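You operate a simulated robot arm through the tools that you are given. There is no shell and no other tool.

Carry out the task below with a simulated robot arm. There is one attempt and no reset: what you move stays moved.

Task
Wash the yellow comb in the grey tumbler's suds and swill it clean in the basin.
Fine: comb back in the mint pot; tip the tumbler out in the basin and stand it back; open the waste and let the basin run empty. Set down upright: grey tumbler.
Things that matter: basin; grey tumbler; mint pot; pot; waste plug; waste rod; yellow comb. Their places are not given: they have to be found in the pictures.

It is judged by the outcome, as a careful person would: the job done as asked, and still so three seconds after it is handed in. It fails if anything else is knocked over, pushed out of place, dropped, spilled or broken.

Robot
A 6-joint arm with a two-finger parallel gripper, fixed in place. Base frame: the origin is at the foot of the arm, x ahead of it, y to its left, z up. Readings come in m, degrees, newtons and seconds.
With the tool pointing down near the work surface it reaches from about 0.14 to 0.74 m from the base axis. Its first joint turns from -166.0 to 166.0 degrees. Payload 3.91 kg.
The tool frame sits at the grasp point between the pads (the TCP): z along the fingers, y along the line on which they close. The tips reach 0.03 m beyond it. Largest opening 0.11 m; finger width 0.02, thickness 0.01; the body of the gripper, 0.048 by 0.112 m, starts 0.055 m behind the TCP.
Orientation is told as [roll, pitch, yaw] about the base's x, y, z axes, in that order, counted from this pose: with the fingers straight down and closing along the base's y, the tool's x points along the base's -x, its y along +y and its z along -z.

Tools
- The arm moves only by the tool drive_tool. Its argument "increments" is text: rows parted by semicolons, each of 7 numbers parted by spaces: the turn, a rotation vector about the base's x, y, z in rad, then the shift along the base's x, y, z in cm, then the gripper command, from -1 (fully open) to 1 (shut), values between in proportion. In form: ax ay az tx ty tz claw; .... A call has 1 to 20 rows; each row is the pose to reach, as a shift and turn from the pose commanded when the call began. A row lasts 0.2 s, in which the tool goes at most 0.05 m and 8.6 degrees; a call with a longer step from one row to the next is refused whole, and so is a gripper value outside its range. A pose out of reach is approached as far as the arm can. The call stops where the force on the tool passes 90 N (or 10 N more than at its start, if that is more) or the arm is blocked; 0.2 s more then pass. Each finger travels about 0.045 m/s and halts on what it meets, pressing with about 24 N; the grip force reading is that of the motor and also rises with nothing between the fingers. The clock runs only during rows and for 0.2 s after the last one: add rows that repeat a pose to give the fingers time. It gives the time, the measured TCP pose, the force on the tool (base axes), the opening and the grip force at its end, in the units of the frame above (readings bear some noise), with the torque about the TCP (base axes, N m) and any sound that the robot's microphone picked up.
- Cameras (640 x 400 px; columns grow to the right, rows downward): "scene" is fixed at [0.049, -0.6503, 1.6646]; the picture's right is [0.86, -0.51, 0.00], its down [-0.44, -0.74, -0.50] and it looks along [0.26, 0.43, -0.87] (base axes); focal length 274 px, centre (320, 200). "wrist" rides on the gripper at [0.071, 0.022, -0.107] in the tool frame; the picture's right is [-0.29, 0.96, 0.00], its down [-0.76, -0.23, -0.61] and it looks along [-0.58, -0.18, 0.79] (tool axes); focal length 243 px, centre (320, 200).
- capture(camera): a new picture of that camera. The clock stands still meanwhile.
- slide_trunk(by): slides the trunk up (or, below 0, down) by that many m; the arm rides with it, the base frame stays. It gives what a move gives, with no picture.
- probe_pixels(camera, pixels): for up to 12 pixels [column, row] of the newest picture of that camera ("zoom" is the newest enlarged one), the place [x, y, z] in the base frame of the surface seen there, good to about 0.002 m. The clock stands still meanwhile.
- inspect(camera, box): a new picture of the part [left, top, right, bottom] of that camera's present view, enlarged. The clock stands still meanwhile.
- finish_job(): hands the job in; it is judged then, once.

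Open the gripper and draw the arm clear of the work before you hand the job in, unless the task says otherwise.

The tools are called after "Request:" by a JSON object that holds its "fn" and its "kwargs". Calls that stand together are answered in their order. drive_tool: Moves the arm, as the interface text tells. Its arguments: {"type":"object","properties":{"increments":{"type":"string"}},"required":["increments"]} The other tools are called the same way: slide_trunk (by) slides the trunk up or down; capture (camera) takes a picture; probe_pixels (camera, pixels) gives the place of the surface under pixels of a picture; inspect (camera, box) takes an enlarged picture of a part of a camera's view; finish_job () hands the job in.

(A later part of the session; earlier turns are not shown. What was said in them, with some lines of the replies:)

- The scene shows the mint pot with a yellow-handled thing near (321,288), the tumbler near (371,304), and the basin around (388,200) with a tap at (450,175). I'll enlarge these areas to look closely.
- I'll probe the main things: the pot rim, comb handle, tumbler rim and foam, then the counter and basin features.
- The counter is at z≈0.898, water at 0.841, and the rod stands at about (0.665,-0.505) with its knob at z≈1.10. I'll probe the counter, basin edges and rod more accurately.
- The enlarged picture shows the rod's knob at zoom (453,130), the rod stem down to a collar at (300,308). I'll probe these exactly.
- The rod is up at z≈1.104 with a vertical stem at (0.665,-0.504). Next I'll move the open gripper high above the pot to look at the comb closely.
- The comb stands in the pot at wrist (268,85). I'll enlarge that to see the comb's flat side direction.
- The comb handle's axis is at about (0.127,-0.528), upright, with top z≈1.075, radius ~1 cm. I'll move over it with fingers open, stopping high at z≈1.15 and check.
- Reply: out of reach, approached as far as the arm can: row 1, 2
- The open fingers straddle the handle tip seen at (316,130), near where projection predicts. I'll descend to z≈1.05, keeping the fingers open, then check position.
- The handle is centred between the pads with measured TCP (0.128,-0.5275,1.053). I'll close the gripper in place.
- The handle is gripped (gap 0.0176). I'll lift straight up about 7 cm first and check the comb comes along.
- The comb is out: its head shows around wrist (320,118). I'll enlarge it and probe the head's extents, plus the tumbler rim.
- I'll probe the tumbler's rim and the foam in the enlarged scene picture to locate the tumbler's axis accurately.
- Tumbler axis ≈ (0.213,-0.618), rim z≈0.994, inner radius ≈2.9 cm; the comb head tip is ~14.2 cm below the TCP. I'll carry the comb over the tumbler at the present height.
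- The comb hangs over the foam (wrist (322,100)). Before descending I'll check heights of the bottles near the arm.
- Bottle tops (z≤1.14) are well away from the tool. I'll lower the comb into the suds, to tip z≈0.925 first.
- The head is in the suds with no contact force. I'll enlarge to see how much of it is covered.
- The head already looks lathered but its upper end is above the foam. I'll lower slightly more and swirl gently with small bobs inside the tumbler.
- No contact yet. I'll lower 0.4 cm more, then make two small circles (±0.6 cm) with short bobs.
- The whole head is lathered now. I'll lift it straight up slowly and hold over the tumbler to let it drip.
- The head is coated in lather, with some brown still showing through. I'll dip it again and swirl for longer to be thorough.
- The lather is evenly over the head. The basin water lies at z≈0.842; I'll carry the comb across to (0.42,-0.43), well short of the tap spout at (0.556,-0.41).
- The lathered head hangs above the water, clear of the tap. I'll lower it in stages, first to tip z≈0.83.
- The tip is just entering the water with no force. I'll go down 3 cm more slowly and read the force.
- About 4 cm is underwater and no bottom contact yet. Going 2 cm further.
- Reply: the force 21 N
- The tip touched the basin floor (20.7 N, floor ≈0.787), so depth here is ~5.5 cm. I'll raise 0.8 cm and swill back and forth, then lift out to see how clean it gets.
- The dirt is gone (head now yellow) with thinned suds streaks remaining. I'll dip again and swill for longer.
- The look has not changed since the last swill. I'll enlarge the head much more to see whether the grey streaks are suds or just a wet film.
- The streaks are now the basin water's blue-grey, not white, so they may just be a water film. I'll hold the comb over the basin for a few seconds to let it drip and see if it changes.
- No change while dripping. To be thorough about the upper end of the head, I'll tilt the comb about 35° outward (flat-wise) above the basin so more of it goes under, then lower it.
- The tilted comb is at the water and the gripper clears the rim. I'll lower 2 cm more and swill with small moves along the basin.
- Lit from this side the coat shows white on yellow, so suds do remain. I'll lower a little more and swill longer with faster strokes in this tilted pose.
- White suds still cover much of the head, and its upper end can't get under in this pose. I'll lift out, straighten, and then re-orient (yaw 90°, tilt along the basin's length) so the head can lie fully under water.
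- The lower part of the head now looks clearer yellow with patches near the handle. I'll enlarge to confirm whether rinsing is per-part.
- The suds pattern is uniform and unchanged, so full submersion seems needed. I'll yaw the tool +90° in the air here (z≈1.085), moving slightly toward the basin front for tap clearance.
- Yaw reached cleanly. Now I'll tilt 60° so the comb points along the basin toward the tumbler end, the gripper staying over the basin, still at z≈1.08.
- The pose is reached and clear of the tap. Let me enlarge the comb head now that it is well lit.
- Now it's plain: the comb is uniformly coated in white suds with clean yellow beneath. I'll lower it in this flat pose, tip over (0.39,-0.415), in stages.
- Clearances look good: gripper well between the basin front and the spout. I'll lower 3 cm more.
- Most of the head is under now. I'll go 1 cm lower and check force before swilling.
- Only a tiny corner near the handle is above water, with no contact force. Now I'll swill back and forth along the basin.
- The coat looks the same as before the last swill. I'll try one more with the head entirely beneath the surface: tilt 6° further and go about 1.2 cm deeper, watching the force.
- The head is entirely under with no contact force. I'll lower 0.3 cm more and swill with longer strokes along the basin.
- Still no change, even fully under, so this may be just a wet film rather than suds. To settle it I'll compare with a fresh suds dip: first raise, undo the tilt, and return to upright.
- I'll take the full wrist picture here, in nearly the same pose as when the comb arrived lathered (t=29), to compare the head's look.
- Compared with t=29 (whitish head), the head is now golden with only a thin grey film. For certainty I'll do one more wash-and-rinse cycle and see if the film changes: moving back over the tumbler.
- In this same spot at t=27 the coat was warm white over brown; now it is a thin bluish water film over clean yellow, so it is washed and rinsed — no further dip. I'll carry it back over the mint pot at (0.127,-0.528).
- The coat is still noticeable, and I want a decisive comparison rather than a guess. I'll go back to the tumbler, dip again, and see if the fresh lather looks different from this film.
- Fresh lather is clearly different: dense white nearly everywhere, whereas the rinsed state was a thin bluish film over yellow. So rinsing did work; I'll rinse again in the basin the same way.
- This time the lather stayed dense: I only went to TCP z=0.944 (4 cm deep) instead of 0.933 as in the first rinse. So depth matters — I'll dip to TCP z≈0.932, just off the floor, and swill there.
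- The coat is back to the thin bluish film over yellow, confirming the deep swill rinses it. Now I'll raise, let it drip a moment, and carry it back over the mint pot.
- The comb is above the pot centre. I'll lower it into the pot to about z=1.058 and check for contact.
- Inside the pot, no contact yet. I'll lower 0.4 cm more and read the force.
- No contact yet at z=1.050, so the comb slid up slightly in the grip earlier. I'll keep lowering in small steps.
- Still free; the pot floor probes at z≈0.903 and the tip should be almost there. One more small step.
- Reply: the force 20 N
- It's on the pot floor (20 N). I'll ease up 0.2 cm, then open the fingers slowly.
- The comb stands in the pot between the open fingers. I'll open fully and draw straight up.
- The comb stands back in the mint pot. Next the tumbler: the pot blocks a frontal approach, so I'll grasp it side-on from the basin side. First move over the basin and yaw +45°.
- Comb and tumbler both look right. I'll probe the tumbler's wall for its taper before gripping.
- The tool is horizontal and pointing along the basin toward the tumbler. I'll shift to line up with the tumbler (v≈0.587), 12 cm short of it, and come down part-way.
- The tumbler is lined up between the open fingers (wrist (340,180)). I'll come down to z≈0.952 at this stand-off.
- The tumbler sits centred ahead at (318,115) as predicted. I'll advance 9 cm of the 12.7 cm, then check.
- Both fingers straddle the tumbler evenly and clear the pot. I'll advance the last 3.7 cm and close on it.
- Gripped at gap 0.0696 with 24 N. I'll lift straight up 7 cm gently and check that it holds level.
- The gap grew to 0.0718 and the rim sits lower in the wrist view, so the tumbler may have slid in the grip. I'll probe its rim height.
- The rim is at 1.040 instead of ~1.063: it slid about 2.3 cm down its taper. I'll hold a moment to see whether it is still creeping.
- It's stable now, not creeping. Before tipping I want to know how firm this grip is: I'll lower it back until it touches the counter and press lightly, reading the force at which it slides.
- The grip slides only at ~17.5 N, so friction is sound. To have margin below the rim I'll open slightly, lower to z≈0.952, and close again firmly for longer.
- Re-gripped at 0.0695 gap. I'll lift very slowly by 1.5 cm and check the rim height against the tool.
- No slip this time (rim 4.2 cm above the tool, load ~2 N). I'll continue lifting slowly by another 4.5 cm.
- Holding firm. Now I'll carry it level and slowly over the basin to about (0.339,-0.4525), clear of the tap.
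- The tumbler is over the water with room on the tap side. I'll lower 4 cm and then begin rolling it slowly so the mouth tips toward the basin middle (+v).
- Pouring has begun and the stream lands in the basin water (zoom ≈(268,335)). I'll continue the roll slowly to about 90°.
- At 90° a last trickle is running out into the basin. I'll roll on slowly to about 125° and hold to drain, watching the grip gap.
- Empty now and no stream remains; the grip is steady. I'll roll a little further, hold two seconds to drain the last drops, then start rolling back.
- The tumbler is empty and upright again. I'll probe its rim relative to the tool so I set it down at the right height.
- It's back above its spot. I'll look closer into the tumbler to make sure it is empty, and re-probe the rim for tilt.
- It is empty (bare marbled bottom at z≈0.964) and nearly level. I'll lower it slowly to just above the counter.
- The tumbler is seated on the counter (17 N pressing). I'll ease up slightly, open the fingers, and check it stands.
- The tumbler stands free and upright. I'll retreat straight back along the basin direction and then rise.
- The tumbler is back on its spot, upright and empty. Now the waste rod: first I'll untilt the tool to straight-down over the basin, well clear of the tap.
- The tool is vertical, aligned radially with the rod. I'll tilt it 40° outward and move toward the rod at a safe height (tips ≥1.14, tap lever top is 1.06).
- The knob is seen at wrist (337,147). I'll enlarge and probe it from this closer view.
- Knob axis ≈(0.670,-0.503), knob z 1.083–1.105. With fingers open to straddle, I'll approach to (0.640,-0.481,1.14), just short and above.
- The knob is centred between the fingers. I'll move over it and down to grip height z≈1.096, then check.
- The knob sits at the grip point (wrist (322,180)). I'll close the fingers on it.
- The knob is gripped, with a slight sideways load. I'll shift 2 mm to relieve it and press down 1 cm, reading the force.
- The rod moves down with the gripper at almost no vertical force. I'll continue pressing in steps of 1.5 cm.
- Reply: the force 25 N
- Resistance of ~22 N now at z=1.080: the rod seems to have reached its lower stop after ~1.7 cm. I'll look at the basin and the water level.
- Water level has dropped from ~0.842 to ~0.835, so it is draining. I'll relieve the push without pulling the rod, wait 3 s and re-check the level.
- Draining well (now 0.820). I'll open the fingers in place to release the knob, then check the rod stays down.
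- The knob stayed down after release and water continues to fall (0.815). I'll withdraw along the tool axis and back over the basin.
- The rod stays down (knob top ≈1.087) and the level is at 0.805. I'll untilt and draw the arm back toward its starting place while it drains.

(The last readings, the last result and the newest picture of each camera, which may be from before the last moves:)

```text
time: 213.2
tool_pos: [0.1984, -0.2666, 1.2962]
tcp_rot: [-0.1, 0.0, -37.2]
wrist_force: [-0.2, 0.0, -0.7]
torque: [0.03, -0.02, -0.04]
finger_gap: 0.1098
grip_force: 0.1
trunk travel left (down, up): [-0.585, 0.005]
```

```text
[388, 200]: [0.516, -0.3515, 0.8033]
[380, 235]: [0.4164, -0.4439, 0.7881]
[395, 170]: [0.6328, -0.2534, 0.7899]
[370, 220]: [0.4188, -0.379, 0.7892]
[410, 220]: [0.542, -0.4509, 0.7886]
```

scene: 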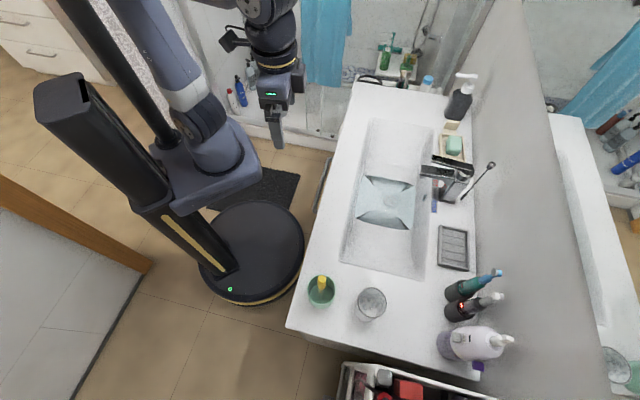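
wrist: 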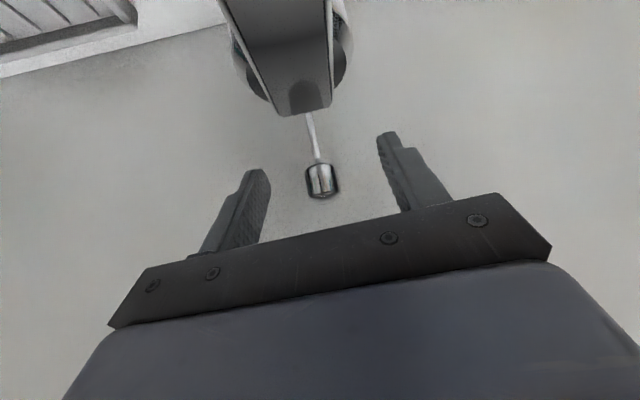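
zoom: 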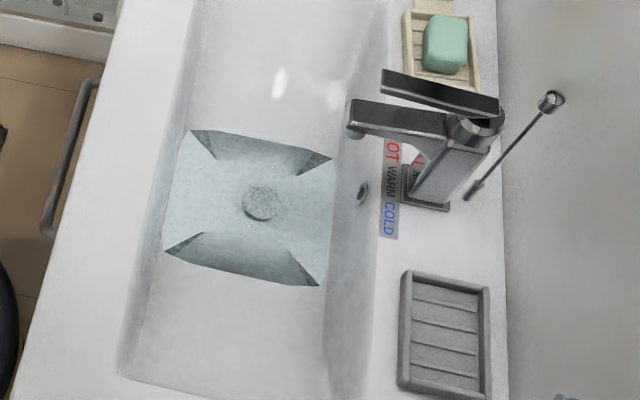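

The plug is now visible, lifted, and most of the water is gone. I'll wait another 4 s with the arm still.

Request:
{"fn": "drive_tool", "kwargs": {"increments": "0 0 0 0 0 0 -1; 0 0 0 0 0 0 -1; 0 0 0 0 0 0 -1; 0 0 0 0 0 0 -1; 0 0 0 0 0 0 -1; 0 0 0 0 0 0 -1; 0 0 0 0 0 0 -1; 0 0 0 0 0 0 -1; 0 0 0 0 0 0 -1; 0 0 0 0 0 0 -1; 0 0 0 0 0 0 -1; 0 0 0 0 0 0 -1; 0 0 0 0 0 0 -1; 0 0 0 0 0 0 -1; 0 0 0 0 0 0 -1; 0 0 0 0 0 0 -1; 0 0 0 0 0 0 -1; 0 0 0 0 0 0 -1; 0 0 0 0 0 0 -1; 0 0 0 0 0 0 -1"}}

Request:
{"fn": "drive_tool", "kwargs": {"increments": "0 0 0 0 0 0 -1; 0 0 0 0 0 0 -1; 0 0 0 0 0 0 -1; 0 0 0 0 0 0 -1; 0 0 0 0 0 0 -1; 0 0 0 0 0 0 -1; 0 0 0 0 0 0 -1; 0 0 0 0 0 0 -1; 0 0 0 0 0 0 -1; 0 0 0 0 0 0 -1; 0 0 0 0 0 0 -1; 0 0 0 0 0 0 -1; 0 0 0 0 0 0 -1; 0 0 0 0 0 0 -1; 0 0 0 0 0 0 -1; 0 0 0 0 0 0 -1; 0 0 0 0 0 0 -1; 0 0 0 0 0 0 -1; 0 0 0 0 0 0 -1; 0 0 0 0 0 0 -1"}}

Request:
{"fn": "capture", "kwargs": {"camera": "scene"}}

Request:
{"fn": "inspect", "kwargs": {"camera": "scene", "box": [330, 130, 490, 270]}}

Request:
{"fn": "inspect", "kwargs": {"camera": "scene", "box": [290, 250, 418, 330]}}

```text
time: 217.4
tool_pos: [0.1987, -0.2661, 1.2965]
tcp_rot: [0.0, 0.0, -37.2]
wrist_force: [0.5, 0.1, -0.2]
torque: [0.02, -0.01, 0.0]
finger_gap: 0.11
grip_force: 0.1
trunk travel left (down, up): [-0.585, 0.005]
```

```text
time: 221.6
tool_pos: [0.1992, -0.2663, 1.297]
tcp_rot: [0.0, -0.1, -37.1]
wrist_force: [-0.8, -0.7, 0.0]
torque: [0.01, -0.02, 0.0]
finger_gap: 0.1098
grip_force: 0.0
trunk travel left (down, up): [-0.585, 0.005]
```

```text
taken
```

scene: 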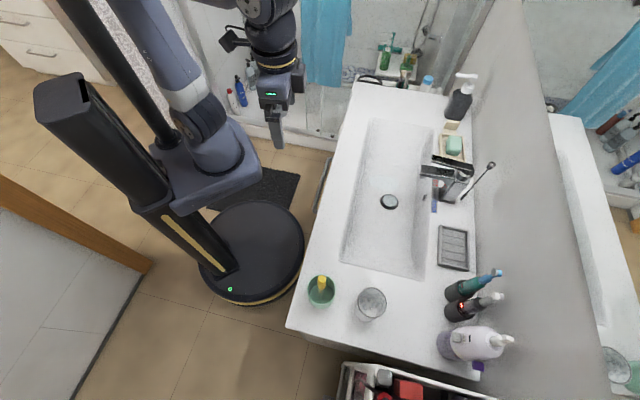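

```text
2.86 times, centred on (410, 200) of scene
```

zoom: 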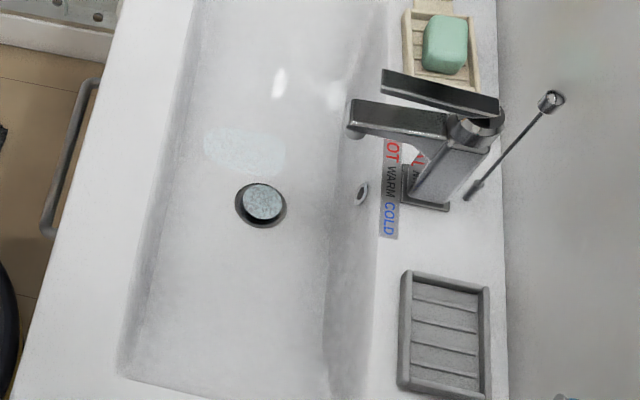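

```text
5.00 times, centred on (354, 290) of scene
```

zoom: 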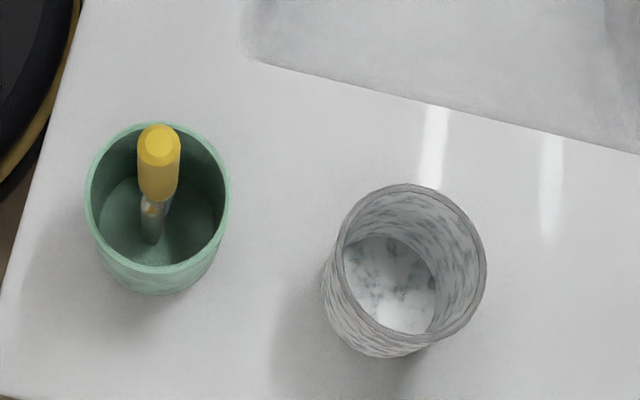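

The basin is empty with the plug raised; only a faint pale patch shows near zoom (240,150). Comb and tumbler stand properly. I'll wait a bit more and look at that patch again.

Request:
{"fn": "drive_tool", "kwargs": {"increments": "0 0 0 0 0 0 -1; 0 0 0 0 0 0 -1; 0 0 0 0 0 0 -1; 0 0 0 0 0 0 -1; 0 0 0 0 0 0 -1; 0 0 0 0 0 0 -1; 0 0 0 0 0 0 -1; 0 0 0 0 0 0 -1; 0 0 0 0 0 0 -1; 0 0 0 0 0 0 -1; 0 0 0 0 0 0 -1; 0 0 0 0 0 0 -1; 0 0 0 0 0 0 -1; 0 0 0 0 0 0 -1; 0 0 0 0 0 0 -1; 0 0 0 0 0 0 -1; 0 0 0 0 0 0 -1; 0 0 0 0 0 0 -1; 0 0 0 0 0 0 -1; 0 0 0 0 0 0 -1"}}

Request:
{"fn": "inspect", "kwargs": {"camera": "scene", "box": [350, 160, 430, 220]}}

Request:
{"fn": "probe_pixels", "kwargs": {"camera": "zoom", "pixels": [[310, 130], [260, 120], [200, 200], [300, 290], [450, 150], [305, 215], [150, 100]]}}

Request:
{"fn": "inspect", "kwargs": {"camera": "scene", "box": [306, 270, 338, 300]}}

```text
time: 225.8
tool_pos: [0.1986, -0.2661, 1.2965]
tcp_rot: [-0.1, 0.0, -37.2]
wrist_force: [-0.1, 0.2, -0.2]
torque: [0.01, 0.0, -0.03]
finger_gap: 0.11
grip_force: 0.0
trunk travel left (down, up): [-0.585, 0.005]
```

```text
6.67 times, centred on (390, 190) of scene
```

zoom: 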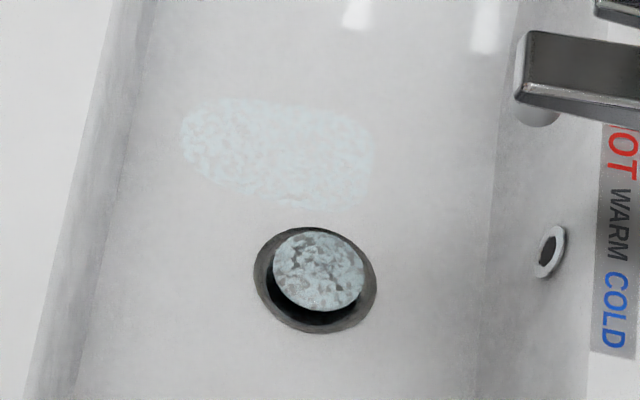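

```text
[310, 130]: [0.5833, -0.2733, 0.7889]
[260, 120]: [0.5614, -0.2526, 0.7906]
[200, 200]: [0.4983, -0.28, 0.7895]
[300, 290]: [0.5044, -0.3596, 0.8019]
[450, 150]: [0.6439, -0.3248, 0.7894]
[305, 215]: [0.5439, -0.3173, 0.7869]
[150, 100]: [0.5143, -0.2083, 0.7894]
```

```text
13.33 times, centred on (322, 285) of scene
```

zoom: 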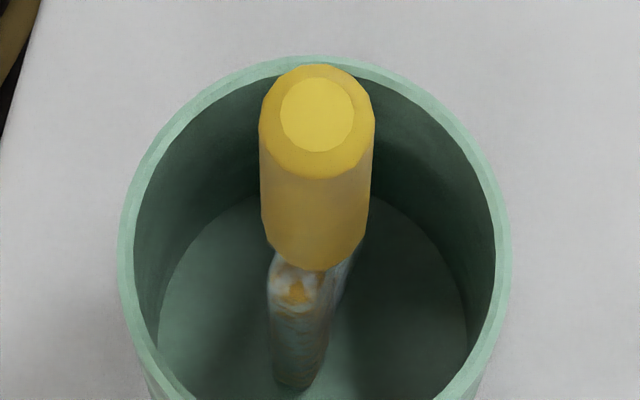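

The plug and basin floor carry the same pale mottled water film the comb has, which confirms that coat is only wetness. Basin is empty, plug up, tumbler upright on its spot, comb in the mint pot, gripper open and arm clear — handing in.

Request:
{"fn": "finish_job", "kwargs": {}}

```text
The job is handed in.
```

I handed the job in with every step done. I judged the comb clean by how it looked, not by a measurement.

- **Comb:** I washed it in the suds and swilled it in the basin, then stood it back in the mint pot. My first dips and one later one were too shallow to clear the suds, so I repeated the wash and did a deeper final swill. It went back wet, with a thin pale film over clean yellow. The emptied basin and plug had the same film, so I took it for water rather than suds.
- **Tumbler:** I tipped it out into the basin and set it back upright on its original spot, empty. It slid about 2 cm in the grip on the first lift, so I set it down, re-gripped it lower and moved slowly. I saw nothing spilled outside the basin.
- **Basin:** I pushed the waste rod down about 1.7 cm and it stayed down with the plug raised. The water ran out; only a damp patch and a wet plug remained when I last looked.

In the last pictures nothing else had moved, and the gripper was open with the arm clear of the work. The trunk is about 6 cm higher than where it started.
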